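You operate a simulated robot arm through the tools that you are given. There is no shell and no other tool. Be economical: measure what you need, move in short steps, check, and stop when the job is done.

Carry out the task below with a simulated robot arm. There is one attempt and no reset: what you move stays moved.

TASK
Wipe up the talc smear, slide the BENDS tray there, then put the green elbow in it.
Fine: use the black pad and put it back.

It is judged by the outcome, as a careful person would: the job done as asked, and still so three seconds after it is handed in. It fails if anything else is knocked over, pushed out of place, dropped, spilled or broken.

THE ROBOT
A 6-joint arm with a two-finger parallel gripper, fixed in place. Base frame: the origin is at the foot of the arm, x ahead of it, y to its left, z up; the work surface is at about z = -5. Lengths are in mm, angles in degrees, forces in N, time in s.
With the tool pointing down near the work surface it reaches from about 140 to 600 mm from the base axis. Its first joint turns from -66.0 to 66.0 degrees. Payload 2.1 kg.
Tool frame: the origin (TCP) lies between the finger pads and is the grasp point; the fingertips stand 30 mm ahead of it; z points along the fingers, y is the line along which they close. The gripper opens to 94 mm. The fingers are 28 mm wide and 10 mm thick; the gripper's body (50 by 96 mm) begins 55 mm behind the TCP.
Orientation is that of the tool frame in the base frame, as a unit quaternion [w, x, y, z]. With the fingers straight down and closing along the base's y, the tool's x points along the base's -x, its y along +y and its z along -z.

THE INTERFACE
- The arm moves only by the tool servo_tool. Its arguments are lists of equal length, an entry for each row: "xyz": the shift along the base's x, y, z in m, a list of three; "dr": the turn, a rotation vector about the base's x, y, z in degrees, a list of three; "hand": the opening, from 0 (shut) to 1 (fully open). In form: {"xyz": [[dx, dy, dz], ...], "dr": [[ax, ay, az], ...], "hand": [hand, ...]}. A call has 1 to 20 rows; each row is the pose to reach, as a shift and turn from the pose commanded when the call began. A row lasts 0.2 s, in which the tool goes at most 50 mm and 8.6 degrees; a call with a longer step from one row to the next is refused whole, and so is a gripper value outside its range. A pose out of reach is approached as far as the arm can. The call stops where the force on the tool passes 40 N (or 10 N more than at its start, if that is more) or the arm is blocked; 0.2 s more then pass. The fingers move at their own pace (about 72 mm/s each) and stop on an object; they squeeze with about 37 N. The grip force told is the motor's: it shows also when the fingers shut on nothing. Time passes only in rows, and 0.2 s behind the last, so rows that repeat a pose let the fingers close. It gives the time, the measured TCP pose, the force on the tool (base axes), the opening and the grip force at its end, in the units of the frame above (readings bear some noise).
- Cameras (640 x 400 px; columns grow to the right, rows downward): "scene" is fixed at [48.5, -361.8, 492.9]; the picture's right is [0.84, -0.54, 0.00], its down [-0.27, -0.42, -0.87] and it looks along [0.47, 0.73, -0.49] (base axes); focal length 373 px, centre (320, 200). "wrist" rides on the gripper at [-37, 0, -58] in the tool frame; the picture's right is [0.00, -1.00, 0.00], its down [0.97, 0.00, -0.24] and it looks along [0.24, 0.00, 0.97] (tool axes); focal length 218 px, centre (320, 200).
- get_image(camera): a new picture of that camera. No time passes.
- probe_pixels(camera, pixels): for up to 12 pixels [column, row] of the newest picture of that camera ("zoom" is the newest enlarged one), the place [x, y, z] in the base frame of the surface seen there, good to about 2 mm. No time passes.
- inspect(camera, box): a new picture of the part [left, top, right, bottom] of that camera's present view, enlarged. No time passes.
- job_done(): hands the job in; it is judged then, once.

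Work in short steps. Measure before you move; look again where a grasp or a placing could have gone wrong, and mend it. You have 80 turns and 34 pictures in all, those below and enlarged ones among them. Open the gripper and draw the arm clear of the work before you hand the job in, unless the task says otherwise; then end with one line.

The tools are called after "Request:" by a JSON object that holds its "op" and its "data". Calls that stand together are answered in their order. servo_tool: Moves the arm, as the interface text tells. Its arguments: {"type":"object","properties":{"xyz":{"type":"array","items":{"type":"array","items":{"type":"number"}}},"dr":{"type":"array","items":{"type":"array","items":{"type":"number"}}},"hand":{"type":"array","items":{"type":"number"}}},"required":["xyz","dr","hand"]} The other tools are called the same way: get_image (camera) takes a picture; probe_pixels (camera, pixels) gives the place of the surface under pixels of a picture; inspect (camera, box) takes an enlarged picture of a part of a camera's view; job_done () hands the job in.

At the start:

```text
t: 0.0
ee_pos: [245.1, 165.4, 218.7]
tool_rot: [0.001, 0.0, 1.0, 0.001]
wrist_force: [-0.3, -1.1, 1.1]
opening: 94.1
finger_force: 0.0
```

scene: 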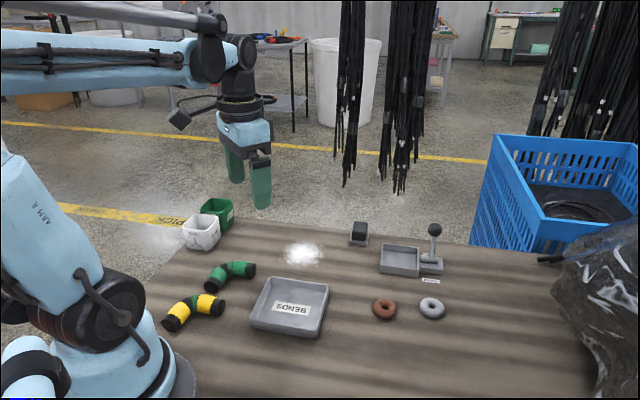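
wrist: 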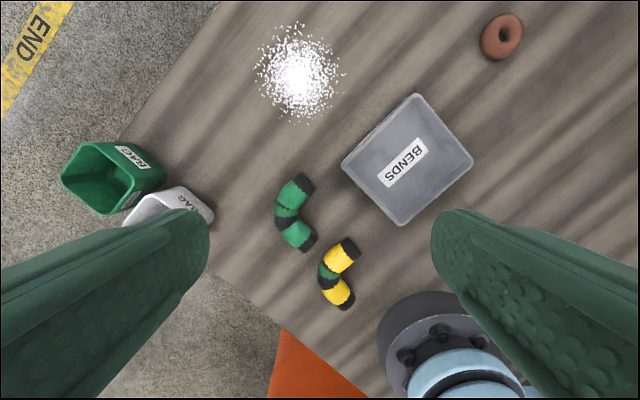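

The scene shows the talc at (303,254), a black block at (359,233), the tray at (290,307) and the green elbow at (230,273). I'll enlarge these and probe them.

Request:
{"op": "inspect", "data": {"camera": "scene", "box": [260, 200, 460, 325]}}

Request:
{"op": "inspect", "data": {"camera": "scene", "box": [150, 190, 340, 340]}}

Request:
{"op": "probe_pixels", "data": {"camera": "scene", "pixels": [[303, 254], [285, 254], [322, 254], [303, 243], [303, 266], [359, 227], [359, 240], [353, 241], [367, 243], [230, 268], [214, 281], [248, 268]]}}

Request:
{"op": "probe_pixels", "data": {"camera": "wrist", "pixels": [[415, 94], [473, 163], [403, 225], [342, 163], [405, 160], [290, 208], [303, 183], [303, 243], [298, 75], [258, 75], [340, 75], [298, 120]]}}

```text
3.20 times, centred on (360, 262) of scene
```

zoom: 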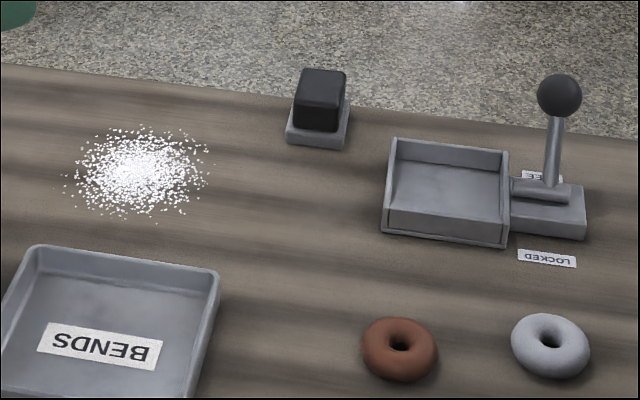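

```text
2.67 times, centred on (245, 265) of scene
```

zoom: 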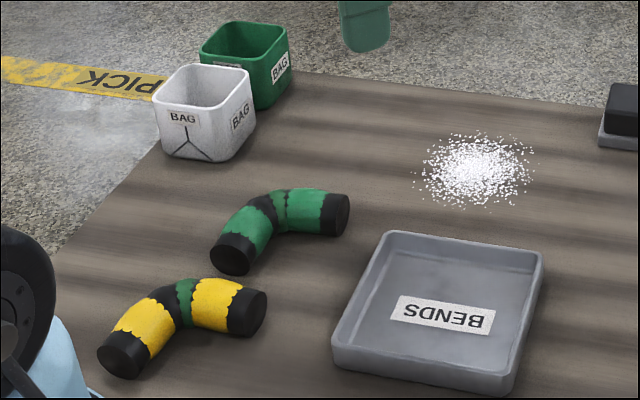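

```text
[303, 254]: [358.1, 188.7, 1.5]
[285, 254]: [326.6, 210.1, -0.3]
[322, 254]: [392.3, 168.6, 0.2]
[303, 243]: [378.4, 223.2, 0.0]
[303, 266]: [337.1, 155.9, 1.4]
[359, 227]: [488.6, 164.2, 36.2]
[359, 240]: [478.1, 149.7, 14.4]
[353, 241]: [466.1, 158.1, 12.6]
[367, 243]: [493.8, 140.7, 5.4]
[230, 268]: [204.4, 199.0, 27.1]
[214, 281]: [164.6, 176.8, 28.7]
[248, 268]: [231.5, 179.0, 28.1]
```

```text
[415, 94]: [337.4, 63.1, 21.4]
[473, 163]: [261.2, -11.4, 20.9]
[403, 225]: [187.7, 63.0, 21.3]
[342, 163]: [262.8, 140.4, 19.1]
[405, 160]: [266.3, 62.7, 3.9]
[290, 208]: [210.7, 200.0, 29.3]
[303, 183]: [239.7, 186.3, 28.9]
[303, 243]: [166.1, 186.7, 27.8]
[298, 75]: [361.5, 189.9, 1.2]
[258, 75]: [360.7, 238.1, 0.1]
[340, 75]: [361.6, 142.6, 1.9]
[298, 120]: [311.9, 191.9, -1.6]
```

Pad sits near (485,157), and the tray is a diamond centred at (262,63). I move the arm above the pad, staying high, to look down at it.

Request:
{"op": "servo_tool", "data": {"xyz": [[0.045, 0, 0], [0.09, 0, 0], [0.135, 0, 0], [0.18, -0.003, 0], [0.22, -0.006, 0], [0.22, -0.006, 0]], "dr": [[0, 0, 0], [0, 0, 0], [0, 0, 0], [0, 0, 0], [0, 0, 0], [0, 0, 0]], "hand": [1, 1, 1, 1, 1, 1]}}

Request:
{"op": "get_image", "data": {"camera": "wrist"}}

```text
t: 1.4
ee_pos: [465.4, 158.2, 218.1]
tool_rot: [0.002, -0.001, 1.0, 0.001]
wrist_force: [0.8, 0.7, 0.3]
opening: 94.1
finger_force: 0.0
```

```text
29 pictures are left
```

wrist: 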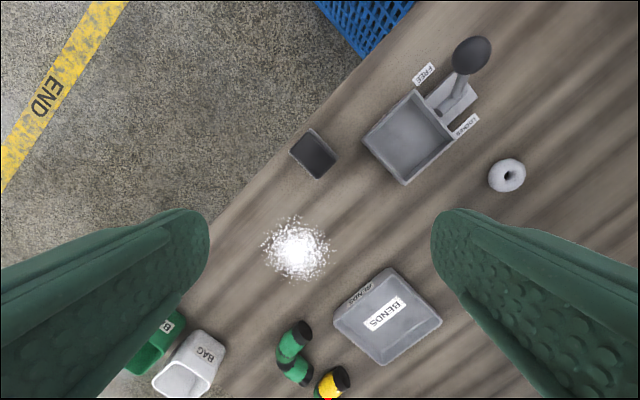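

The pad shows at (314,155), turned about 45°. I enlarge it and probe its corners.

Request:
{"op": "inspect", "data": {"camera": "wrist", "box": [274, 117, 354, 192]}}

```text
5.33 times, centred on (314, 154) of wrist
```

zoom: 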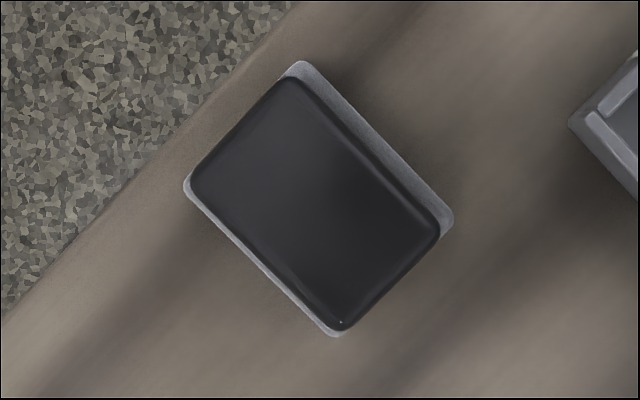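

Request:
{"op": "probe_pixels", "data": {"camera": "zoom", "pixels": [[288, 85], [432, 238], [340, 322], [196, 185], [315, 205], [301, 66], [450, 220], [336, 334], [186, 185], [500, 250], [120, 230]]}}

```text
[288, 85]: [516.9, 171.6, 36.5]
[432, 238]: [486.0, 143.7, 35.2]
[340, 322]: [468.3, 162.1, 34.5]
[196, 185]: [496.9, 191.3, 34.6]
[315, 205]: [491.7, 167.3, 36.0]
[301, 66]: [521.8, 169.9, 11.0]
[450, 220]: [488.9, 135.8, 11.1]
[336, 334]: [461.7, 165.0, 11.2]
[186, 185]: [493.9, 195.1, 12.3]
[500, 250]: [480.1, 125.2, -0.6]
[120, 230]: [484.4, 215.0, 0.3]
```

Pad top is at z≈35, centre (492,167). Its long side is at ~43.5° and the 26 mm short side will be gripped; the holder top is at z≈11. I turn 43.5°, narrow the fingers and stop above it.

Request:
{"op": "servo_tool", "data": {"xyz": [[0.005, 0.002, -0.01], [0.01, 0.004, -0.03], [0.015, 0.006, -0.05], [0.02, 0.007, -0.07], [0.024, 0.008, -0.09], [0.0265, 0.009, -0.11], [0.0265, 0.009, -0.12], [0.0265, 0.009, -0.12]], "dr": [[0, 0, 7.25], [0, 0, 14.5], [0, 0, 21.75], [0, 0, 29], [0, 0, 36.25], [0, 0, 43.5], [0, 0, 43.5], [0, 0, 43.5]], "hand": [0.6, 0.6, 0.6, 0.6, 0.6, 0.6, 0.6, 0.6]}}

Request:
{"op": "get_image", "data": {"camera": "wrist"}}

```text
t: 3.2
ee_pos: [490.7, 168.9, 99.1]
tool_rot: [0.0, -0.371, 0.929, 0.002]
wrist_force: [1.1, 0.5, 0.3]
opening: 56.2
finger_force: 0.2
```

```text
27 pictures are left
```

wrist: 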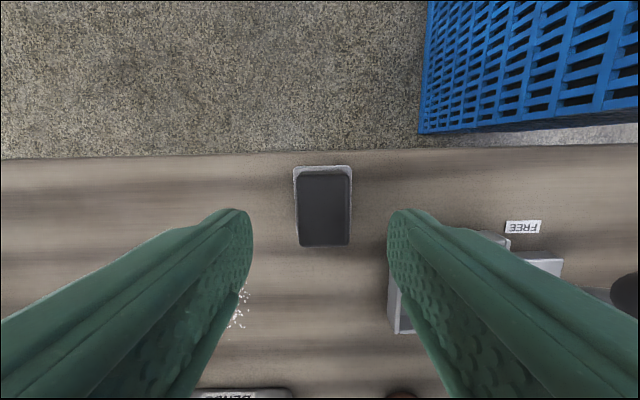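

Pad is aligned and nearly centred, at (323,207). The lever box's edge at (390,290) lies close to the right finger, so I probe it and the pad.

Request:
{"op": "probe_pixels", "data": {"camera": "wrist", "pixels": [[393, 290], [398, 330], [299, 178], [348, 176], [302, 242], [349, 242], [325, 210], [300, 246], [390, 300]]}}

```text
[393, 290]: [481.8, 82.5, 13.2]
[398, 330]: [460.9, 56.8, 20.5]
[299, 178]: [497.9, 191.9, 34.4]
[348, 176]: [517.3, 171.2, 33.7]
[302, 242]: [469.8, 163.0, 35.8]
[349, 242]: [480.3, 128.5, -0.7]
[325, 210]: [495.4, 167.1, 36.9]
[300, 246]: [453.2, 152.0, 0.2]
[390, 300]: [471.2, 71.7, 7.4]
```

The box is clear and the pad centre is ≈(492.5,167.5). I descend to TCP z≈46 and close.

Request:
{"op": "servo_tool", "data": {"xyz": [[0.001, -0.001, -0.02], [0.001, -0.001, -0.04], [0.001, -0.001, -0.053], [0.001, -0.001, -0.053], [0.001, -0.001, -0.053], [0.001, -0.001, -0.053], [0.001, -0.001, -0.053]], "dr": [[0, 0, 0], [0, 0, 0], [0, 0, 0], [0, 0, 0], [0, 0, 0], [0, 0, 0], [0, 0, 0]], "hand": [0.6, 0.6, 0.6, 0.6, 0.1, 0.1, 0.1]}}

```text
t: 4.8
ee_pos: [493.3, 167.5, 47.3]
tool_rot: [0.0, -0.371, 0.929, 0.003]
wrist_force: [0.1, 0.4, -0.2]
opening: 30.6
finger_force: 37.0
```

Gripped at 30.6 mm. I lift 60 mm straight up and look.

Request:
{"op": "servo_tool", "data": {"xyz": [[0, 0, 0.01], [0, 0, 0.03], [0, 0, 0.06], [0, 0, 0.06]], "dr": [[0, 0, 0], [0, 0, 0], [0, 0, 0], [0, 0, 0]], "hand": [0.1, 0.1, 0.1, 0.1]}}

Request:
{"op": "inspect", "data": {"camera": "scene", "box": [260, 140, 460, 265]}}

```text
t: 5.8
ee_pos: [493.6, 167.5, 106.3]
tool_rot: [0.0, -0.371, 0.929, 0.001]
wrist_force: [-0.9, 0.8, 0.8]
opening: 9.2
finger_force: 0.1
```

```text
3.20 times, centred on (360, 202) of scene
```

zoom: 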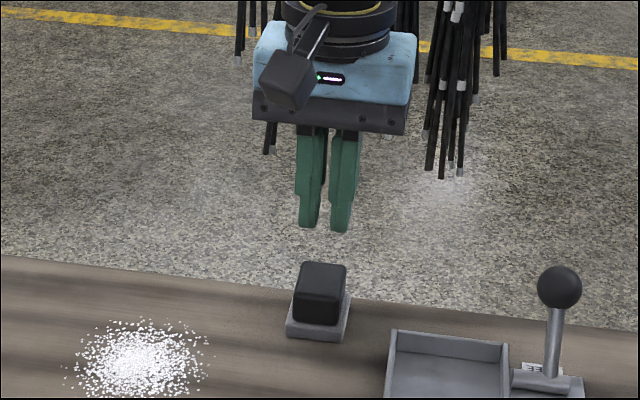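

The grip slipped and the pad is still on its holder. I regrip deeper, with the tips just above the holder, then lift slowly.

Request:
{"op": "servo_tool", "data": {"xyz": [[0, 0, -0.001], [0, 0, -0.002], [0, 0, -0.03], [0, 0, -0.055], [0, 0, -0.064], [0, 0, -0.064], [0, 0, -0.064], [0, 0, -0.064], [0, 0, -0.064]], "dr": [[0, 0, 0], [0, 0, 0], [0, 0, 0], [0, 0, 0], [0, 0, 0], [0, 0, 0], [0, 0, 0], [0, 0, 0], [0, 0, 0]], "hand": [0.6, 0.6, 0.6, 0.6, 0.6, 0.6, 0, 0, 0]}}

```text
t: 7.8
ee_pos: [493.0, 167.0, 42.2]
tool_rot: [-0.001, -0.372, 0.928, 0.003]
wrist_force: [0.5, -0.6, 0.3]
opening: 30.6
finger_force: 37.3
```

Request:
{"op": "servo_tool", "data": {"xyz": [[0, 0, 0.002], [0, 0, 0.004], [0, 0, 0.007], [0, 0, 0.01], [0, 0, 0.014], [0, 0, 0.018]], "dr": [[0, 0, 0], [0, 0, 0], [0, 0, 0], [0, 0, 0], [0, 0, 0], [0, 0, 0]], "hand": [0, 0, 0, 0, 0, 0]}}

Request:
{"op": "inspect", "data": {"camera": "scene", "box": [310, 180, 410, 255]}}

```text
t: 9.2
ee_pos: [492.0, 167.3, 60.1]
tool_rot: [-0.001, -0.37, 0.929, 0.001]
wrist_force: [-0.5, -0.8, -1.3]
opening: 30.6
finger_force: 37.1
```

```text
5.33 times, centred on (360, 218) of scene
```

zoom: 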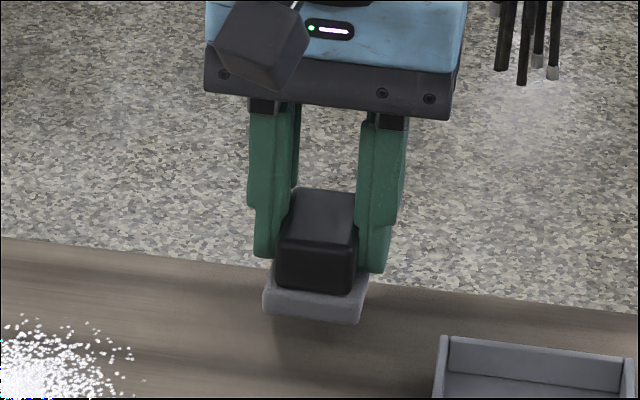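

The grey base lifts together with the black grip, so the pad is one piece; its home is TCP (492.5,167.2,42.2), yaw 43.5°. I carry it to the near side of the talc and hover.

Request:
{"op": "servo_tool", "data": {"xyz": [[0, 0, 0.02], [-0.02, -0.007, 0.03], [-0.05, -0.017, 0.03], [-0.08, -0.027, 0.03], [-0.11, -0.037, 0.03], [-0.129, -0.044, 0.02], [-0.129, -0.044, 0.0], [-0.129, -0.044, -0.01], [-0.129, -0.044, -0.01]], "dr": [[0, 0, 0], [0, 0, 0], [0, 0, 0], [0, 0, 0], [0, 0, 0], [0, 0, 0], [0, 0, 0], [0, 0, 0], [0, 0, 0]], "hand": [0, 0, 0, 0, 0, 0, 0, 0, 0]}}

Request:
{"op": "get_image", "data": {"camera": "scene"}}

```text
t: 11.2
ee_pos: [364.8, 123.2, 50.3]
tool_rot: [0.0, -0.371, 0.929, 0.002]
wrist_force: [0.2, -0.7, -0.7]
opening: 31.0
finger_force: 36.9
```

```text
24 pictures are left
```

scene: 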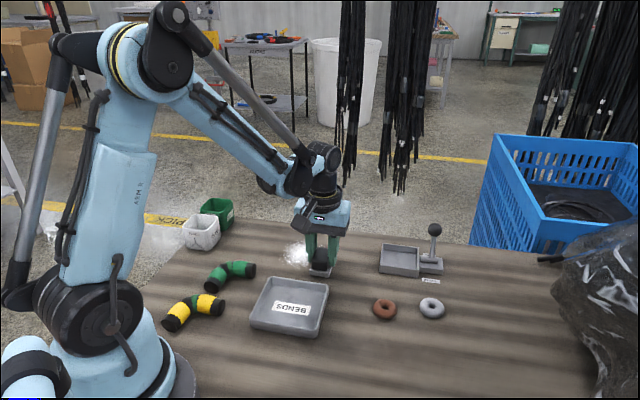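

The pad hovers at the talc's near edge. I lower it in 2 mm steps until I feel contact.

Request:
{"op": "servo_tool", "data": {"xyz": [[0, 0, -0.003], [0, 0, -0.006], [0, 0, -0.008], [0, 0, -0.009], [0, 0, -0.009]], "dr": [[0, 0, 0], [0, 0, 0], [0, 0, 0], [0, 0, 0], [0, 0, 0]], "hand": [0, 0, 0, 0, 0]}}

```text
t: 12.2
ee_pos: [363.9, 121.6, 41.7]
tool_rot: [0.0, -0.37, 0.929, 0.001]
wrist_force: [-1.0, -0.1, 15.6]
opening: 30.8
finger_force: 37.3
stopped in row 5: the force on the tool passed its limit (the readings are from after the stop); the commanded pose is now the measured one
```

Contact is made at 15.6 N. I raise the pad 0.3 mm and make the first stroke, along the closing axis.

Request:
{"op": "servo_tool", "data": {"xyz": [[0, 0, 0.0003], [-0.01, 0.01, 0.0003], [-0.02, 0.021, 0.0003], [-0.03, 0.031, 0.0003], [-0.04, 0.042, 0.0003], [-0.05, 0.052, 0.0003], [-0.06, 0.063, 0.0003], [-0.069, 0.072, 0.0003]], "dr": [[0, 0, 0], [0, 0, 0], [0, 0, 0], [0, 0, 0], [0, 0, 0], [0, 0, 0], [0, 0, 0], [0, 0, 0]], "hand": [0, 0, 0, 0, 0, 0, 0, 0]}}

Request:
{"op": "get_image", "data": {"camera": "scene"}}

```text
t: 14.0
ee_pos: [295.4, 193.0, 42.2]
tool_rot: [0.0, -0.37, 0.929, 0.0]
wrist_force: [6.8, -6.4, 15.0]
opening: 31.0
finger_force: 37.5
```

```text
23 pictures are left
```

scene: 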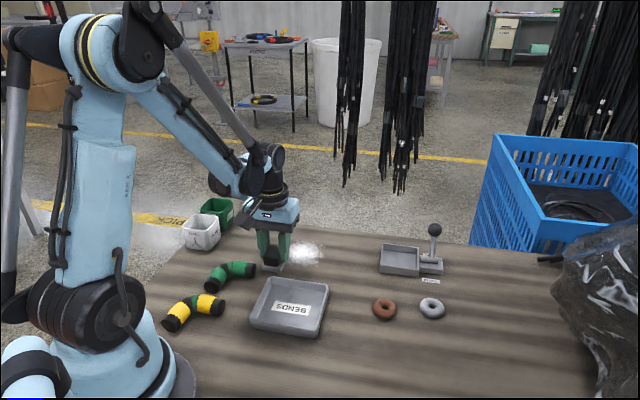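

The first swath is clean at a steady 15 N. I do the next two swaths, stepping 27 mm each time.

Request:
{"op": "servo_tool", "data": {"xyz": [[0.01, 0.009, 0], [0.0196, 0.0186, 0], [0.03, 0.008, 0], [0.04, -0.003, 0], [0.05, -0.013, 0], [0.06, -0.023, 0], [0.07, -0.034, 0], [0.08, -0.044, 0], [0.089, -0.053, 0], [0.099, -0.044, 0], [0.108, -0.035, 0], [0.098, -0.025, 0], [0.088, -0.014, 0], [0.078, -0.004, 0], [0.068, 0.007, 0], [0.058, 0.017, 0], [0.048, 0.028, 0], [0.039, 0.037, 0]], "dr": [[0, 0, 0], [0, 0, 0], [0, 0, 0], [0, 0, 0], [0, 0, 0], [0, 0, 0], [0, 0, 0], [0, 0, 0], [0, 0, 0], [0, 0, 0], [0, 0, 0], [0, 0, 0], [0, 0, 0], [0, 0, 0], [0, 0, 0], [0, 0, 0], [0, 0, 0], [0, 0, 0]], "hand": [0, 0, 0, 0, 0, 0, 0, 0, 0, 0, 0, 0, 0, 0, 0, 0, 0, 0]}}

```text
t: 17.8
ee_pos: [333.7, 230.4, 42.1]
tool_rot: [-0.001, -0.37, 0.929, 0.001]
wrist_force: [2.5, -1.1, 5.9]
opening: 30.6
finger_force: 37.1
```

Force has eased to 6 N. I press 0.2 mm lower and do two more swaths outward.

Request:
{"op": "servo_tool", "data": {"xyz": [[0.01, 0.009, -0.0002], [0.0196, 0.0186, -0.0002], [0.03, 0.008, -0.0002], [0.04, -0.003, -0.0002], [0.05, -0.013, -0.0002], [0.06, -0.023, -0.0002], [0.07, -0.034, -0.0002], [0.08, -0.044, -0.0002], [0.089, -0.053, -0.0002], [0.096, -0.047, -0.0002], [0.103, -0.04, -0.0002], [0.093, -0.03, -0.0002], [0.083, -0.019, -0.0002], [0.073, -0.009, -0.0002], [0.063, 0.002, -0.0002], [0.053, 0.012, -0.0002], [0.043, 0.023, -0.0002], [0.034, 0.032, -0.0002], [0.034, 0.032, 0.02], [0.034, 0.032, 0.06]], "dr": [[0, 0, 0], [0, 0, 0], [0, 0, 0], [0, 0, 0], [0, 0, 0], [0, 0, 0], [0, 0, 0], [0, 0, 0], [0, 0, 0], [0, 0, 0], [0, 0, 0], [0, 0, 0], [0, 0, 0], [0, 0, 0], [0, 0, 0], [0, 0, 0], [0, 0, 0], [0, 0, 0], [0, 0, 0], [0, 0, 0]], "hand": [0, 0, 0, 0, 0, 0, 0, 0, 0, 0, 0, 0, 0, 0, 0, 0, 0, 0, 0, 0]}}

Request:
{"op": "inspect", "data": {"camera": "scene", "box": [210, 170, 410, 295]}}

```text
t: 22.0
ee_pos: [367.2, 265.5, 104.4]
tool_rot: [0.0, -0.372, 0.928, 0.001]
wrist_force: [0.2, -0.5, -0.6]
opening: 30.8
finger_force: 37.2
```

```text
3.20 times, centred on (310, 232) of scene
```

zoom: 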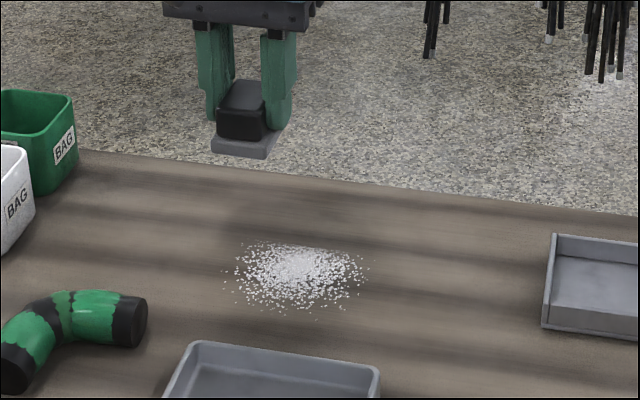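

Part of the talc remains, and the pad looks slightly tilted in the fingers. I probe both.

Request:
{"op": "probe_pixels", "data": {"camera": "zoom", "pixels": [[300, 265], [228, 275], [368, 270], [300, 243], [315, 318], [213, 150], [268, 157], [280, 128], [222, 135], [262, 140], [238, 82]]}}

Request:
{"op": "get_image", "data": {"camera": "wrist"}}

```text
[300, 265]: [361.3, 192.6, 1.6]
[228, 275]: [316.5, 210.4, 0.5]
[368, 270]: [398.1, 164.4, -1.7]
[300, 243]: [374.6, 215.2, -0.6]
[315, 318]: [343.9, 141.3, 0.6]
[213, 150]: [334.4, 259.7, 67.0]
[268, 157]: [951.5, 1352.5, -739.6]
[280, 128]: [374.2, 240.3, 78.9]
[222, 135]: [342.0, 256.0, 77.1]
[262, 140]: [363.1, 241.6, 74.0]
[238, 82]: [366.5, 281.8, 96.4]
```

```text
21 pictures are left
```

wrist: 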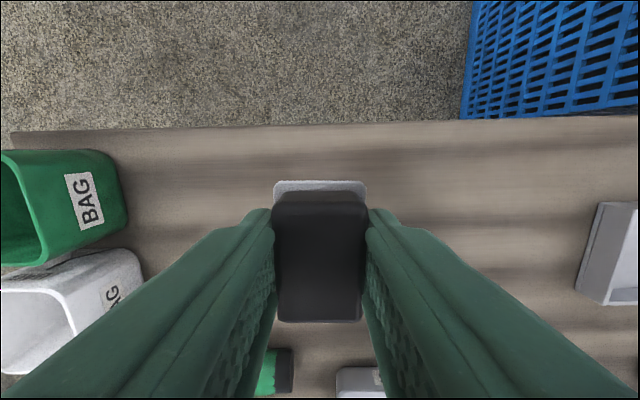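

Remaining talc is still centred on (361,192), so each pass removes only part of it. The pad sits fine in the grip. I go down again and repeat the strokes with a bit more pressure.

Request:
{"op": "servo_tool", "data": {"xyz": [[0, 0, -0.03], [0, 0, -0.055], [0, 0, -0.0602], [-0.0145, -0.0138, -0.0604], [-0.0007, -0.0282, -0.0604], [0.0131, -0.0426, -0.0604], [0.0269, -0.057, -0.0604], [0.0407, -0.0714, -0.0604], [0.0545, -0.0858, -0.0604], [0.0371, -0.1024, -0.0604], [0.0233, -0.088, -0.0604], [0.0095, -0.0736, -0.0604], [-0.0043, -0.0592, -0.0604], [-0.0181, -0.0448, -0.0604], [-0.0319, -0.0304, -0.0604]], "dr": [[0, 0, 0], [0, 0, 0], [0, 0, 0], [0, 0, 0], [0, 0, 0], [0, 0, 0], [0, 0, 0], [0, 0, 0], [0, 0, 0], [0, 0, 0], [0, 0, 0], [0, 0, 0], [0, 0, 0], [0, 0, 0], [0, 0, 0]], "hand": [0, 0, 0, 0, 0, 0, 0, 0, 0, 0, 0, 0, 0, 0, 0]}}

```text
t: 25.2
ee_pos: [335.1, 232.8, 42.9]
tool_rot: [-0.001, -0.37, 0.929, 0.002]
wrist_force: [1.1, -0.9, -0.8]
opening: 30.7
finger_force: 37.1
```

The pad is not touching (force ≈0, z 42.9). I lower it gently until it presses.

Request:
{"op": "servo_tool", "data": {"xyz": [[0, 0, -0.0005], [0, 0, -0.001], [0, 0, -0.001]], "dr": [[0, 0, 0], [0, 0, 0], [0, 0, 0]], "hand": [0, 0, 0]}}

```text
t: 26.0
ee_pos: [336.0, 232.9, 41.5]
tool_rot: [-0.001, -0.371, 0.929, 0.001]
wrist_force: [-2.4, 0.1, 16.2]
opening: 30.4
finger_force: 37.5
```

Now at 16 N. I make three full strokes at v = +11, +35 and −13.

Request:
{"op": "servo_tool", "data": {"xyz": [[0.0138, -0.0144, 0], [0.0276, -0.0288, 0], [0.0414, -0.0432, 0], [0.0552, -0.0576, 0], [0.069, -0.072, 0], [0.0864, -0.0554, 0], [0.0726, -0.041, 0], [0.0588, -0.0266, 0], [0.045, -0.0122, 0], [0.0312, 0.0022, 0], [0.0174, 0.0166, 0], [0.0058, 0.0055, 0], [-0.0058, -0.0055, 0], [-0.0174, -0.0166, 0], [-0.0036, -0.031, 0], [0.0102, -0.0454, 0], [0.024, -0.0598, 0], [0.0378, -0.0742, 0], [0.0516, -0.0886, 0]], "dr": [[0, 0, 0], [0, 0, 0], [0, 0, 0], [0, 0, 0], [0, 0, 0], [0, 0, 0], [0, 0, 0], [0, 0, 0], [0, 0, 0], [0, 0, 0], [0, 0, 0], [0, 0, 0], [0, 0, 0], [0, 0, 0], [0, 0, 0], [0, 0, 0], [0, 0, 0], [0, 0, 0], [0, 0, 0]], "hand": [0, 0, 0, 0, 0, 0, 0, 0, 0, 0, 0, 0, 0, 0, 0, 0, 0, 0, 0]}}

Request:
{"op": "inspect", "data": {"camera": "scene", "box": [210, 170, 410, 295]}}

```text
t: 27.0
ee_pos: [387.8, 178.1, 41.9]
tool_rot: [-0.001, -0.372, 0.928, 0.003]
wrist_force: [0.2, 0.0, 10.8]
opening: 30.7
finger_force: 37.2
stopped in row 5: the force on the tool passed its limit (the readings are from after the stop); the commanded pose is now the measured one
```

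```text
3.20 times, centred on (310, 232) of scene
```

zoom: 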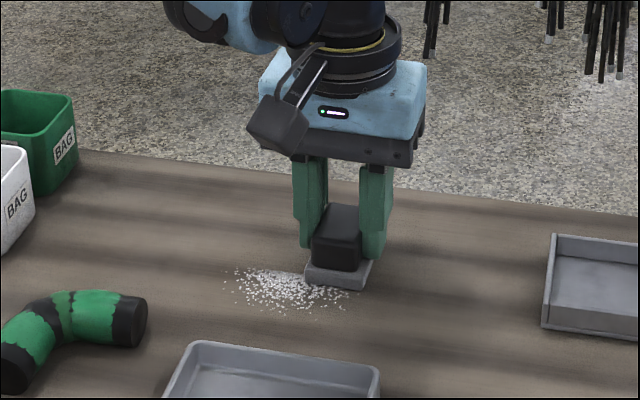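

Force climbed as the pad moved outward and the stroke stopped; it is now 10.8 N. The remaining talc is on the near side, so I wipe there, compensating height slightly.

Request:
{"op": "servo_tool", "data": {"xyz": [[-0.008, -0.0076, 0], [-0.016, -0.0152, 0], [-0.0266, -0.0041, 0], [-0.0372, 0.007, -0.0001], [-0.0478, 0.0181, -0.0002], [-0.0584, 0.0292, -0.0003], [-0.069, 0.0403, -0.0004]], "dr": [[0, 0, 0], [0, 0, 0], [0, 0, 0], [0, 0, 0], [0, 0, 0], [0, 0, 0], [0, 0, 0]], "hand": [0, 0, 0, 0, 0, 0, 0]}}

```text
t: 28.6
ee_pos: [318.2, 219.7, 42.7]
tool_rot: [-0.001, -0.371, 0.929, 0.004]
wrist_force: [-0.1, 1.3, -0.3]
opening: 30.7
finger_force: 36.5
```

Contact lost again. I lower until it presses, then stroke separately.

Request:
{"op": "servo_tool", "data": {"xyz": [[0, 0, -0.0005], [0, 0, -0.0009], [0, 0, -0.0009]], "dr": [[0, 0, 0], [0, 0, 0], [0, 0, 0]], "hand": [0, 0, 0]}}

```text
t: 29.3
ee_pos: [318.5, 221.0, 41.6]
tool_rot: [-0.002, -0.372, 0.928, 0.003]
wrist_force: [-0.7, 0.7, 13.4]
opening: 30.9
finger_force: 37.1
stopped in row 3: the force on the tool passed its limit (the readings are from after the stop); the commanded pose is now the measured one
```

Pressing at 13 N. Stroke back with a slight relief in height.

Request:
{"op": "servo_tool", "data": {"xyz": [[0.0117, -0.0122, 0], [0.0233, -0.0243, 0.0001], [0.035, -0.0365, 0.0002], [0.0467, -0.0487, 0.0002], [0.0583, -0.0608, 0.0003], [0.07, -0.073, 0.0003]], "dr": [[0, 0, 0], [0, 0, 0], [0, 0, 0], [0, 0, 0], [0, 0, 0], [0, 0, 0]], "hand": [0, 0, 0, 0, 0, 0]}}

```text
t: 29.7
ee_pos: [328.5, 207.4, 41.9]
tool_rot: [-0.003, -0.373, 0.928, 0.005]
wrist_force: [-0.9, 0.3, 13.5]
opening: 30.8
finger_force: 36.9
stopped in row 2: the force on the tool passed its limit (the readings are from after the stop); the commanded pose is now the measured one
```

Tilt of ~0.5° has crept in from the stops. I lift 1 mm, take it out, and come back down for a lighter contact.

Request:
{"op": "servo_tool", "data": {"xyz": [[0, 0, 0.002], [0, 0, 0.002], [0, 0, 0.002], [0, 0, 0.001], [0, 0, 0.0005], [0, 0, 0.0005]], "dr": [[0, 0, 0], [-0.4, -0.5, -0.3], [-0.4, -0.5, -0.3], [-0.4, -0.5, -0.3], [-0.4, -0.5, -0.3], [-0.4, -0.5, -0.3]], "hand": [0, 0, 0, 0, 0, 0]}}

```text
t: 31.1
ee_pos: [329.8, 207.2, 42.7]
tool_rot: [0.0, -0.371, 0.929, 0.001]
wrist_force: [0.2, -1.1, 1.4]
opening: 30.7
finger_force: 36.9
```

Level again and just touching. I press in 0.2 mm steps.

Request:
{"op": "servo_tool", "data": {"xyz": [[0, 0, -0.0002], [0, 0, -0.0004], [0, 0, -0.0005], [0, 0, -0.0005]], "dr": [[0, 0, 0], [0, 0, 0], [0, 0, 0], [0, 0, 0]], "hand": [0, 0, 0, 0]}}

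```text
t: 32.1
ee_pos: [328.5, 208.8, 42.4]
tool_rot: [0.0, -0.371, 0.929, 0.001]
wrist_force: [0.3, -2.3, 5.4]
opening: 30.6
finger_force: 36.3
```

5.4 N contact. Stroke back, step 20 mm nearer, and stroke forward again.

Request:
{"op": "servo_tool", "data": {"xyz": [[0.0069, -0.0072, -0.0001], [0.0138, -0.0144, -0.0001], [0.0207, -0.0217, -0.0001], [0.0276, -0.029, -0.0001], [0.0345, -0.0362, -0.0001], [0.0414, -0.0435, -0.0001], [0.0482, -0.0508, -0.0001], [0.055, -0.058, -0.0001], [0.0478, -0.065, -0.0001], [0.0405, -0.0718, -0.0001], [0.0332, -0.0642, -0.0001], [0.026, -0.0566, -0.0001], [0.0187, -0.049, -0.0001], [0.0114, -0.0413, -0.0001], [0.0041, -0.0337, -0.0001], [-0.0032, -0.0261, -0.0001], [-0.0104, -0.0185, -0.0001], [-0.0177, -0.0109, -0.0001], [-0.025, -0.0033, -0.0001]], "dr": [[0, 0, 0], [0, 0, 0], [0, 0, 0], [0, 0, 0], [0, 0, 0], [0, 0, 0], [0, 0, 0], [0, 0, 0], [0, 0, 0], [0, 0, 0], [0, 0, 0], [0, 0, 0], [0, 0, 0], [0, 0, 0], [0, 0, 0], [0, 0, 0], [0, 0, 0], [0, 0, 0], [0, 0, 0]], "hand": [0, 0, 0, 0, 0, 0, 0, 0, 0, 0, 0, 0, 0, 0, 0, 0, 0, 0, 0]}}

Request:
{"op": "inspect", "data": {"camera": "scene", "box": [210, 170, 410, 295]}}

```text
t: 36.1
ee_pos: [304.4, 203.1, 42.4]
tool_rot: [0.0, -0.371, 0.929, 0.001]
wrist_force: [-0.6, 0.1, -0.9]
opening: 30.5
finger_force: 36.9
```

```text
3.20 times, centred on (310, 232) of scene
```

zoom: 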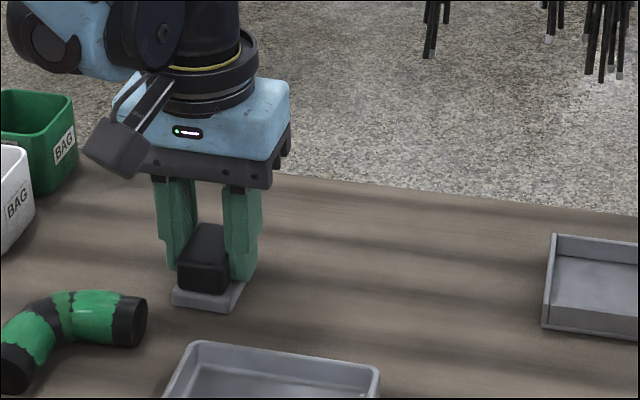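

The table looks clean. I lift and carry the pad back over its home, checking the pose before lowering.

Request:
{"op": "servo_tool", "data": {"xyz": [[0, 0, 0.01], [0, 0, 0.03], [0.03, -0.006, 0.04], [0.07, -0.013, 0.04], [0.11, -0.021, 0.04], [0.15, -0.029, 0.04], [0.18, -0.034, 0.04], [0.188, -0.036, 0.03], [0.188, -0.036, 0.02], [0.188, -0.036, 0.02]], "dr": [[0, 0, 0], [0, 0, 0], [0, 0, 0], [0, 0, 0], [0, 0, 0], [0, 0, 0], [0, 0, 0], [0, 0, 0], [0, 0, 0], [0, 0, 0]], "hand": [0, 0, 0, 0, 0, 0, 0, 0, 0, 0]}}

Request:
{"op": "inspect", "data": {"camera": "scene", "box": [240, 170, 420, 282]}}

```text
t: 38.3
ee_pos: [490.9, 168.7, 61.3]
tool_rot: [0.0, -0.371, 0.929, 0.001]
wrist_force: [0.6, -0.6, -0.1]
opening: 30.7
finger_force: 36.8
```

```text
3.56 times, centred on (330, 226) of scene
```

zoom: 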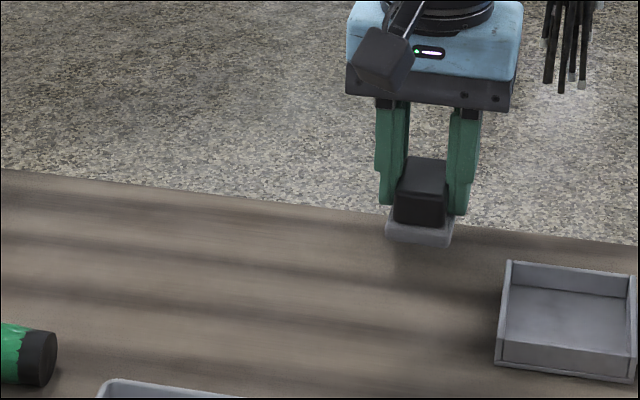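

All clean, and the pad is over its home. I lower it with a +1/−1 mm correction until it touches.

Request:
{"op": "servo_tool", "data": {"xyz": [[0.001, -0.001, -0.006], [0.001, -0.001, -0.012], [0.001, -0.001, -0.016], [0.001, -0.001, -0.018], [0.001, -0.001, -0.0185], [0.001, -0.001, -0.0185]], "dr": [[0, 0, 0], [0, 0, 0], [0, 0, 0], [0, 0, 0], [0, 0, 0], [0, 0, 0]], "hand": [0, 0, 0, 0, 0, 0]}}

```text
t: 39.7
ee_pos: [493.4, 166.2, 41.8]
tool_rot: [0.0, -0.371, 0.929, 0.001]
wrist_force: [0.4, 0.2, -0.2]
opening: 30.9
finger_force: 37.0
```

Request:
{"op": "servo_tool", "data": {"xyz": [[0, 0, -0.0003], [0, 0, -0.0006], [0, 0, -0.0006]], "dr": [[0, 0, 0], [0, 0, 0], [0, 0, 0]], "hand": [0, 0, 0]}}

```text
t: 40.5
ee_pos: [492.4, 166.8, 42.8]
tool_rot: [0.0, -0.37, 0.929, 0.0]
wrist_force: [-0.7, 0.3, -0.7]
opening: 31.0
finger_force: 37.4
```

Still no contact, so the remaining gap is under 1 mm. I lower 0.8 mm more, release, and lift.

Request:
{"op": "servo_tool", "data": {"xyz": [[0, 0, -0.0004], [0, 0, -0.0007], [0, 0, -0.0007], [0, 0, -0.0007], [0, 0, -0.0007], [0, 0, -0.0007]], "dr": [[0, 0, 0], [0, 0, 0], [0, 0, 0], [0, 0, 0], [0, 0, 0], [0, 0, 0]], "hand": [0, 0, 0, 0.6, 0.6, 0.6]}}

Request:
{"op": "servo_tool", "data": {"xyz": [[0, 0, 0.02], [0, 0, 0.06], [-0.03, -0.01, 0.1], [-0.07, -0.03, 0.13], [-0.11, -0.05, 0.14], [-0.15, -0.07, 0.14], [-0.19, -0.09, 0.14], [-0.22, -0.1, 0.14]], "dr": [[0, 0, 0], [0, 0, 0], [0, 0, 0], [0, 0, 0], [0, 0, 0], [0, 0, 0], [0, 0, 0], [0, 0, 0]], "hand": [0.6, 0.6, 0.6, 0.6, 0.6, 0.6, 0.6, 0.6]}}

Request:
{"op": "get_image", "data": {"camera": "wrist"}}

Request:
{"op": "get_image", "data": {"camera": "scene"}}

```text
t: 41.9
ee_pos: [493.3, 165.9, 42.8]
tool_rot: [-0.001, -0.371, 0.929, 0.001]
wrist_force: [0.6, -0.4, 0.4]
opening: 56.4
finger_force: 0.0
```

```text
refused: row 3 steps farther than a row can; nothing moved
```

```text
17 pictures are left
```

wrist: 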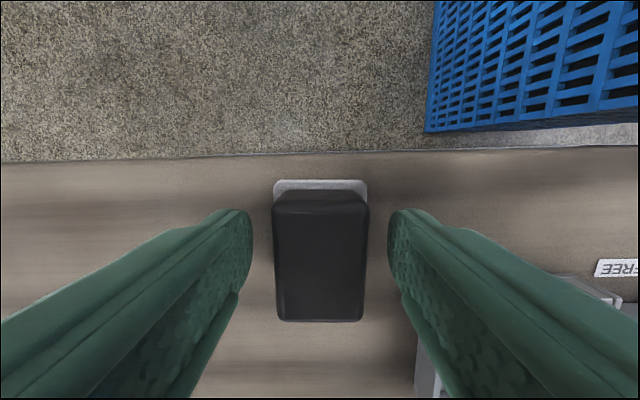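

```text
16 pictures are left
```

scene: 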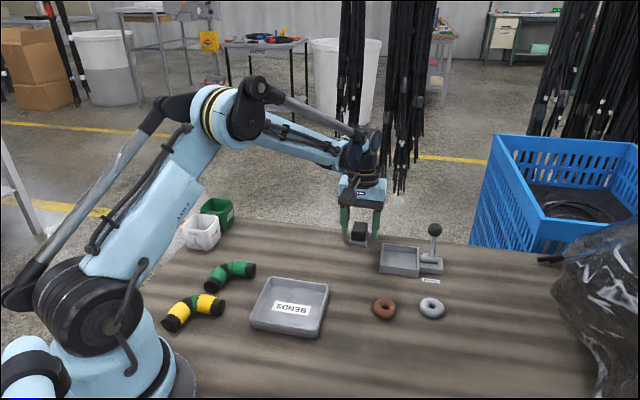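

The pad stands back at its place and the bench is clean. Next I lift, turn −89° so the fingers close across the tray's far-left wall at about (299,101), and look.

Request:
{"op": "servo_tool", "data": {"xyz": [[0, 0, 0.02], [0, 0, 0.06], [-0.01, -0.005, 0.1], [-0.03, -0.01, 0.13], [-0.06, -0.02, 0.13], [-0.09, -0.03, 0.13], [-0.12, -0.04, 0.13], [-0.15, -0.05, 0.13], [-0.18, -0.06, 0.13], [-0.1945, -0.066, 0.11], [-0.1945, -0.066, 0.09], [-0.1945, -0.066, 0.07], [-0.1945, -0.066, 0.06], [-0.1945, -0.066, 0.06]], "dr": [[0, 0, 0], [0, 0, 0], [0, 0, -8], [0, 0, -16], [0, 0, -24], [0, 0, -32], [0, 0, -40], [0, 0, -48], [0, 0, -56], [0, 0, -64], [0, 0, -72], [0, 0, -80], [0, 0, -88], [0, 0, -89]], "hand": [0.6, 0.6, 0.6, 0.6, 0.6, 0.6, 0.6, 0.6, 0.6, 0.6, 0.6, 0.6, 0.6, 0.6]}}

Request:
{"op": "get_image", "data": {"camera": "wrist"}}

```text
t: 44.9
ee_pos: [298.5, 101.6, 101.2]
tool_rot: [0.001, 0.387, 0.922, 0.001]
wrist_force: [0.2, 0.3, 0.0]
opening: 56.5
finger_force: 0.0
```

```text
15 pictures are left
```

wrist: 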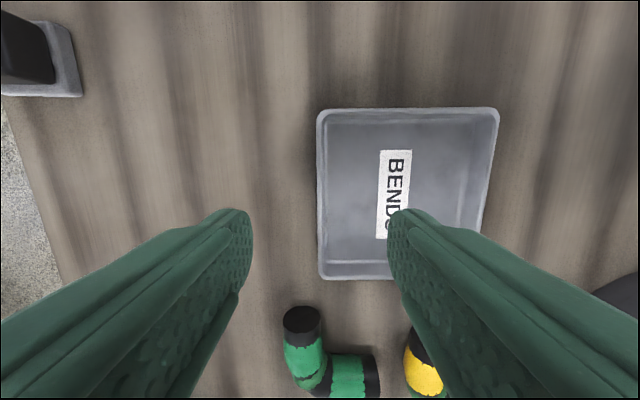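

The tray's wall runs vertically at column ~320, aligned with the fingers. I probe the rim.

Request:
{"op": "probe_pixels", "data": {"camera": "wrist", "pixels": [[320, 130], [321, 180], [321, 230], [322, 265], [345, 190], [497, 112], [470, 180], [340, 276], [318, 112], [323, 279]]}}

```text
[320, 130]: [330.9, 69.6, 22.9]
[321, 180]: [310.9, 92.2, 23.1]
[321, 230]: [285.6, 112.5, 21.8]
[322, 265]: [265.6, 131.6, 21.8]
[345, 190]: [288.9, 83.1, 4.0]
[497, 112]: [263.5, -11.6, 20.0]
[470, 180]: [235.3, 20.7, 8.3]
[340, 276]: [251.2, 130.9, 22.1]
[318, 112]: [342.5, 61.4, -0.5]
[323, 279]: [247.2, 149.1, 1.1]
```

The wall midline passes (298,102), right under the TCP. I descend to tips z≈8 (tray floor at 4) and close on the wall.

Request:
{"op": "servo_tool", "data": {"xyz": [[0, 0, -0.03], [0, 0, -0.055], [0, 0, -0.0625], [0, 0, -0.0625], [0, 0, -0.0625], [0, 0, -0.0625], [0, 0, -0.0625], [0, 0, -0.0625]], "dr": [[0, 0, 0], [0, 0, 0], [0, 0, 0], [0, 0, 0], [0, 0, 0], [0, 0, 0], [0, 0, 0], [0, 0, 0]], "hand": [0.6, 0.6, 0.6, 0.3, 0, 0, 0, 0]}}

```text
t: 46.7
ee_pos: [298.2, 101.8, 39.6]
tool_rot: [0.0, 0.386, 0.922, 0.001]
wrist_force: [0.0, -0.6, -0.4]
opening: 3.3
finger_force: 37.2
```

Wall gripped at 3.3 mm. I slide the tray by (+99,+127) along the table in small steps.

Request:
{"op": "servo_tool", "data": {"xyz": [[0.004, 0.005, 0], [0.011, 0.014, 0], [0.018, 0.023, 0], [0.026, 0.033, 0], [0.034, 0.044, 0], [0.042, 0.054, 0], [0.05, 0.064, 0], [0.058, 0.074, 0], [0.066, 0.085, 0], [0.074, 0.095, 0], [0.082, 0.105, 0], [0.09, 0.115, 0], [0.096, 0.123, 0], [0.099, 0.127, 0], [0.099, 0.127, 0]], "dr": [[0, 0, 0], [0, 0, 0], [0, 0, 0], [0, 0, 0], [0, 0, 0], [0, 0, 0], [0, 0, 0], [0, 0, 0], [0, 0, 0], [0, 0, 0], [0, 0, 0], [0, 0, 0], [0, 0, 0], [0, 0, 0], [0, 0, 0]], "hand": [0, 0, 0, 0, 0, 0, 0, 0, 0, 0, 0, 0, 0, 0, 0]}}

Request:
{"op": "get_image", "data": {"camera": "scene"}}

```text
t: 49.9
ee_pos: [397.1, 229.4, 39.0]
tool_rot: [0.0, 0.386, 0.922, 0.001]
wrist_force: [-5.9, -8.2, 25.9]
opening: 3.3
finger_force: 36.8
```

```text
14 pictures are left
```

scene: 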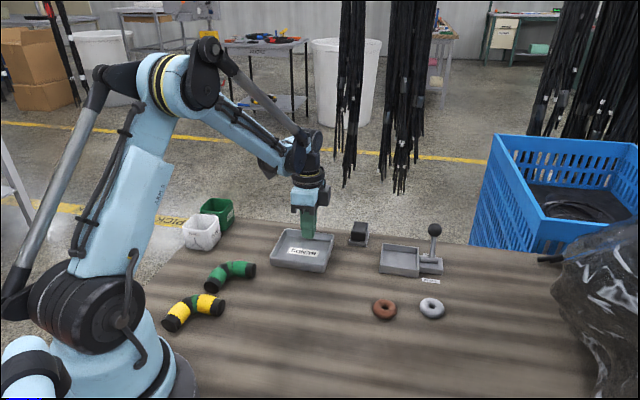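

The tray is in place. I open slightly, lift, and go above the green elbow for a look.

Request:
{"op": "servo_tool", "data": {"xyz": [[0, 0, 0.0005], [0, 0, 0.0005], [0, 0, 0.0005], [0, 0, 0.03], [0, 0, 0.07], [-0.03, -0.005, 0.1], [-0.07, -0.015, 0.12], [-0.11, -0.025, 0.12], [-0.15, -0.035, 0.12], [-0.18, -0.038, 0.12], [-0.18, -0.038, 0.12]], "dr": [[0, 0, 0], [0, 0, 0], [0, 0, 0], [0, 0, 0], [0, 0, 0], [0, 0, 0], [0, 0, 0], [0, 0, 0], [0, 0, 0], [0, 0, 0], [0, 0, 0]], "hand": [0, 0.25, 0.25, 0.25, 0.25, 0.5, 0.7, 0.7, 0.7, 0.7, 0.7]}}

Request:
{"op": "get_image", "data": {"camera": "wrist"}}

Request:
{"op": "inspect", "data": {"camera": "scene", "box": [190, 200, 390, 325]}}

```text
t: 52.3
ee_pos: [217.6, 190.5, 157.7]
tool_rot: [0.0, 0.387, 0.922, 0.0]
wrist_force: [0.5, 0.1, 0.8]
opening: 65.8
finger_force: 0.1
```

```text
13 pictures are left
```

wrist: 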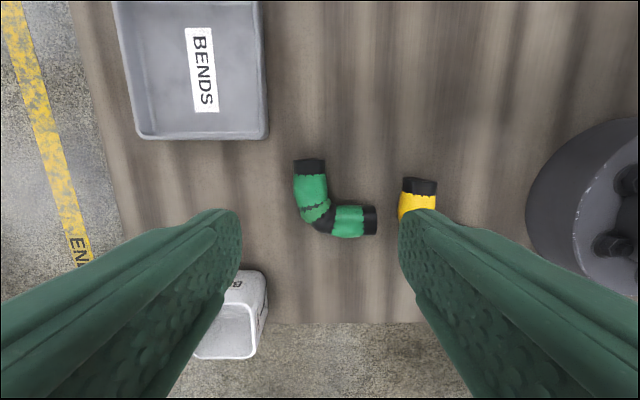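

```text
3.20 times, centred on (290, 262) of scene
```

zoom: 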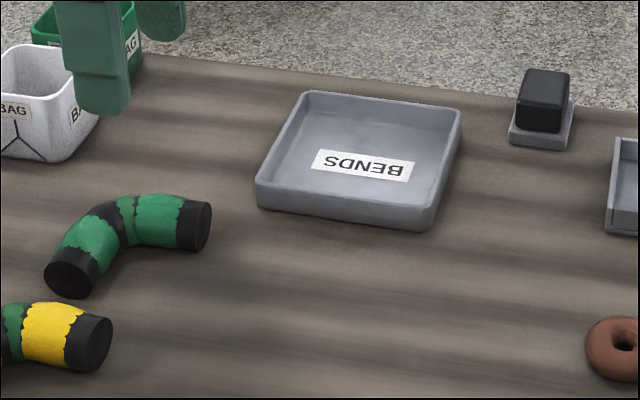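

The elbow's far leg runs nearly vertical in the wrist view, (309,165) to (316,210), so the present yaw suits it. I probe it, the tray and neighbours.

Request:
{"op": "probe_pixels", "data": {"camera": "wrist", "pixels": [[309, 165], [311, 185], [315, 208], [350, 220], [372, 220], [297, 185], [325, 183], [310, 155], [138, 135], [263, 135], [419, 185], [240, 285]]}}

Request:
{"op": "probe_pixels", "data": {"camera": "zoom", "pixels": [[310, 95], [457, 113], [425, 225], [260, 190], [362, 165]]}}

```text
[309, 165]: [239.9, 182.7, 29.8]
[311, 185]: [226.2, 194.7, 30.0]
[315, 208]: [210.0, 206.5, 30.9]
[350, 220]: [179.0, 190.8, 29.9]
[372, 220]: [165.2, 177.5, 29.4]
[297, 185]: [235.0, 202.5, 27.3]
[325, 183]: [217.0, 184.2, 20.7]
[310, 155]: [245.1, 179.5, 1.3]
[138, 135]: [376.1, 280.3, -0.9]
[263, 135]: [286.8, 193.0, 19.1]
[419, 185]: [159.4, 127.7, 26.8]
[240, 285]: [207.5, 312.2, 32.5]
```

```text
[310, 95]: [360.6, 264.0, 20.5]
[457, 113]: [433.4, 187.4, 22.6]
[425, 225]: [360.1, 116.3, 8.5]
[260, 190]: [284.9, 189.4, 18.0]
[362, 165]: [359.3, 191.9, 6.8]
```

Tray centred at (360,190). The elbow leg runs at ~141°, so I turn +6°, centre on (226,194), descend to TCP z≈36 and close.

Request:
{"op": "servo_tool", "data": {"xyz": [[0.0084, 0.0035, -0.01], [0.0084, 0.0035, -0.04], [0.0084, 0.0035, -0.08], [0.0084, 0.0035, -0.11], [0.0084, 0.0035, -0.1215], [0.0084, 0.0035, -0.1215], [0.0084, 0.0035, -0.1215], [0.0084, 0.0035, -0.1215], [0.0084, 0.0035, -0.1215]], "dr": [[0, 0, 6], [0, 0, 6], [0, 0, 6], [0, 0, 6], [0, 0, 6], [0, 0, 6], [0, 0, 6], [0, 0, 6], [0, 0, 6]], "hand": [0.7, 0.7, 0.7, 0.7, 0.7, 0.1, 0.1, 0.1, 0.1]}}

```text
t: 54.3
ee_pos: [224.9, 193.4, 37.3]
tool_rot: [0.0, 0.338, 0.941, 0.001]
wrist_force: [0.4, -0.6, 0.1]
opening: 29.4
finger_force: 37.5
```

Gripped at 29.4 mm. I lift, carry by (+158,+2) above the tray and check.

Request:
{"op": "servo_tool", "data": {"xyz": [[0, 0, 0.01], [0, 0, 0.03], [0, 0, 0.06], [0.03, 0, 0.07], [0.06, 0.001, 0.07], [0.09, 0.001, 0.07], [0.12, 0.002, 0.07], [0.15, 0.002, 0.06], [0.158, 0.002, 0.05], [0.158, 0.002, 0.04], [0.158, 0.002, 0.04]], "dr": [[0, 0, 0], [0, 0, 0], [0, 0, 0], [0, 0, 0], [0, 0, 0], [0, 0, 0], [0, 0, 0], [0, 0, 0], [0, 0, 0], [0, 0, 0], [0, 0, 0]], "hand": [0, 0, 0, 0, 0, 0, 0, 0, 0, 0, 0]}}

Request:
{"op": "inspect", "data": {"camera": "scene", "box": [220, 170, 400, 282]}}

Request:
{"op": "get_image", "data": {"camera": "wrist"}}

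```text
t: 56.7
ee_pos: [383.6, 194.8, 77.8]
tool_rot: [0.001, 0.339, 0.941, 0.0]
wrist_force: [-0.1, 0.4, 0.6]
opening: 29.1
finger_force: 37.2
```

```text
3.56 times, centred on (310, 226) of scene
```

zoom: 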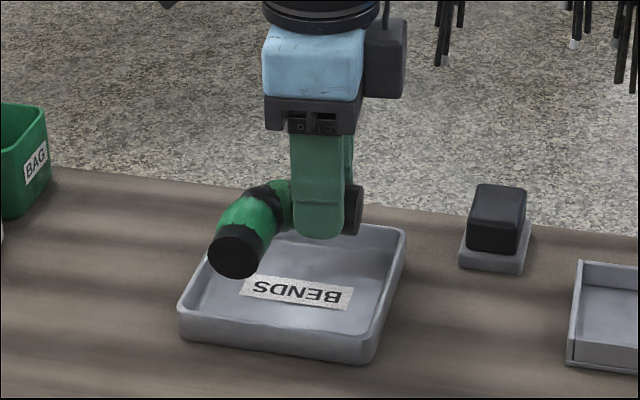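

```text
10 pictures are left
```

wrist: 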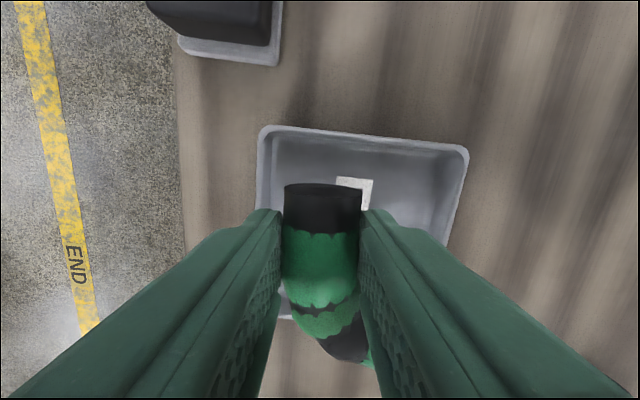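

The elbow hangs over the tray. I probe its ends to confirm level and position.

Request:
{"op": "probe_pixels", "data": {"camera": "zoom", "pixels": [[238, 250], [238, 230], [238, 272], [250, 205], [355, 190], [352, 230], [180, 310], [405, 235], [213, 245], [265, 190]]}}

Request:
{"op": "probe_pixels", "data": {"camera": "wrist", "pixels": [[322, 190], [322, 260], [265, 130], [465, 150], [345, 345]]}}

```text
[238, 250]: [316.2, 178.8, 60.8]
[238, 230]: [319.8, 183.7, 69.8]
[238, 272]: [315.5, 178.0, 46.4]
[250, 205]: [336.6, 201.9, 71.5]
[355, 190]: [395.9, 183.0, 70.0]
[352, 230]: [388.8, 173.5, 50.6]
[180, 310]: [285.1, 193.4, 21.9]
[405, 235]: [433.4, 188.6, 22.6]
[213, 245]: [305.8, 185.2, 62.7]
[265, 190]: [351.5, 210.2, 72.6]
```

```text
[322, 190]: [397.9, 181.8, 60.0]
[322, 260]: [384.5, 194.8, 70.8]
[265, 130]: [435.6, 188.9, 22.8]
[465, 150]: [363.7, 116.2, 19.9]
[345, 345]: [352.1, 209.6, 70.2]
```

Level, with its bottom about 43 mm up. The outer finger would pass near the far wall, so I shift (−2.5,−2.5) mm and lower to just above the floor.

Request:
{"op": "servo_tool", "data": {"xyz": [[-0.0025, -0.0025, -0.005], [-0.0025, -0.0025, -0.015], [-0.0025, -0.0025, -0.025], [-0.0025, -0.0025, -0.032], [-0.0025, -0.0025, -0.034], [-0.0025, -0.0025, -0.0345]], "dr": [[0, 0, 0], [0, 0, 0], [0, 0, 0], [0, 0, 0], [0, 0, 0], [0, 0, 0]], "hand": [0, 0, 0, 0, 0, 0]}}

Request:
{"op": "inspect", "data": {"camera": "scene", "box": [240, 190, 370, 280]}}

```text
t: 58.1
ee_pos: [380.9, 193.5, 43.2]
tool_rot: [0.0, 0.338, 0.941, 0.001]
wrist_force: [0.3, -0.5, 0.0]
opening: 28.6
finger_force: 36.9
```

```text
4.44 times, centred on (305, 235) of scene
```

zoom: 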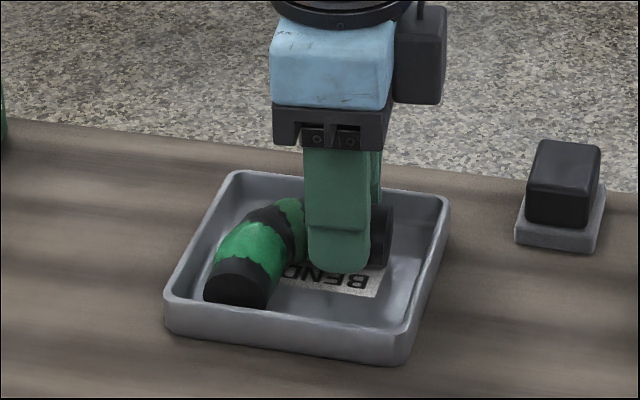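

The elbow fits well inside the tray. I lower gently until it touches the floor.

Request:
{"op": "servo_tool", "data": {"xyz": [[0, 0, -0.0005], [0, 0, -0.001], [0, 0, -0.0015], [0, 0, -0.0015]], "dr": [[0, 0, 0], [0, 0, 0], [0, 0, 0], [0, 0, 0]], "hand": [0, 0, 0, 0]}}

```text
t: 59.1
ee_pos: [380.5, 193.0, 41.7]
tool_rot: [0.001, 0.338, 0.941, 0.0]
wrist_force: [-0.5, 0.2, -0.6]
opening: 28.2
finger_force: 36.7
```

Request:
{"op": "servo_tool", "data": {"xyz": [[0, 0, -0.0005], [0, 0, -0.001], [0, 0, -0.001]], "dr": [[0, 0, 0], [0, 0, 0], [0, 0, 0]], "hand": [0, 0, 0]}}

```text
t: 59.9
ee_pos: [380.9, 192.5, 41.2]
tool_rot: [0.001, 0.338, 0.941, 0.001]
wrist_force: [1.5, -1.1, 20.5]
opening: 28.5
finger_force: 37.1
```

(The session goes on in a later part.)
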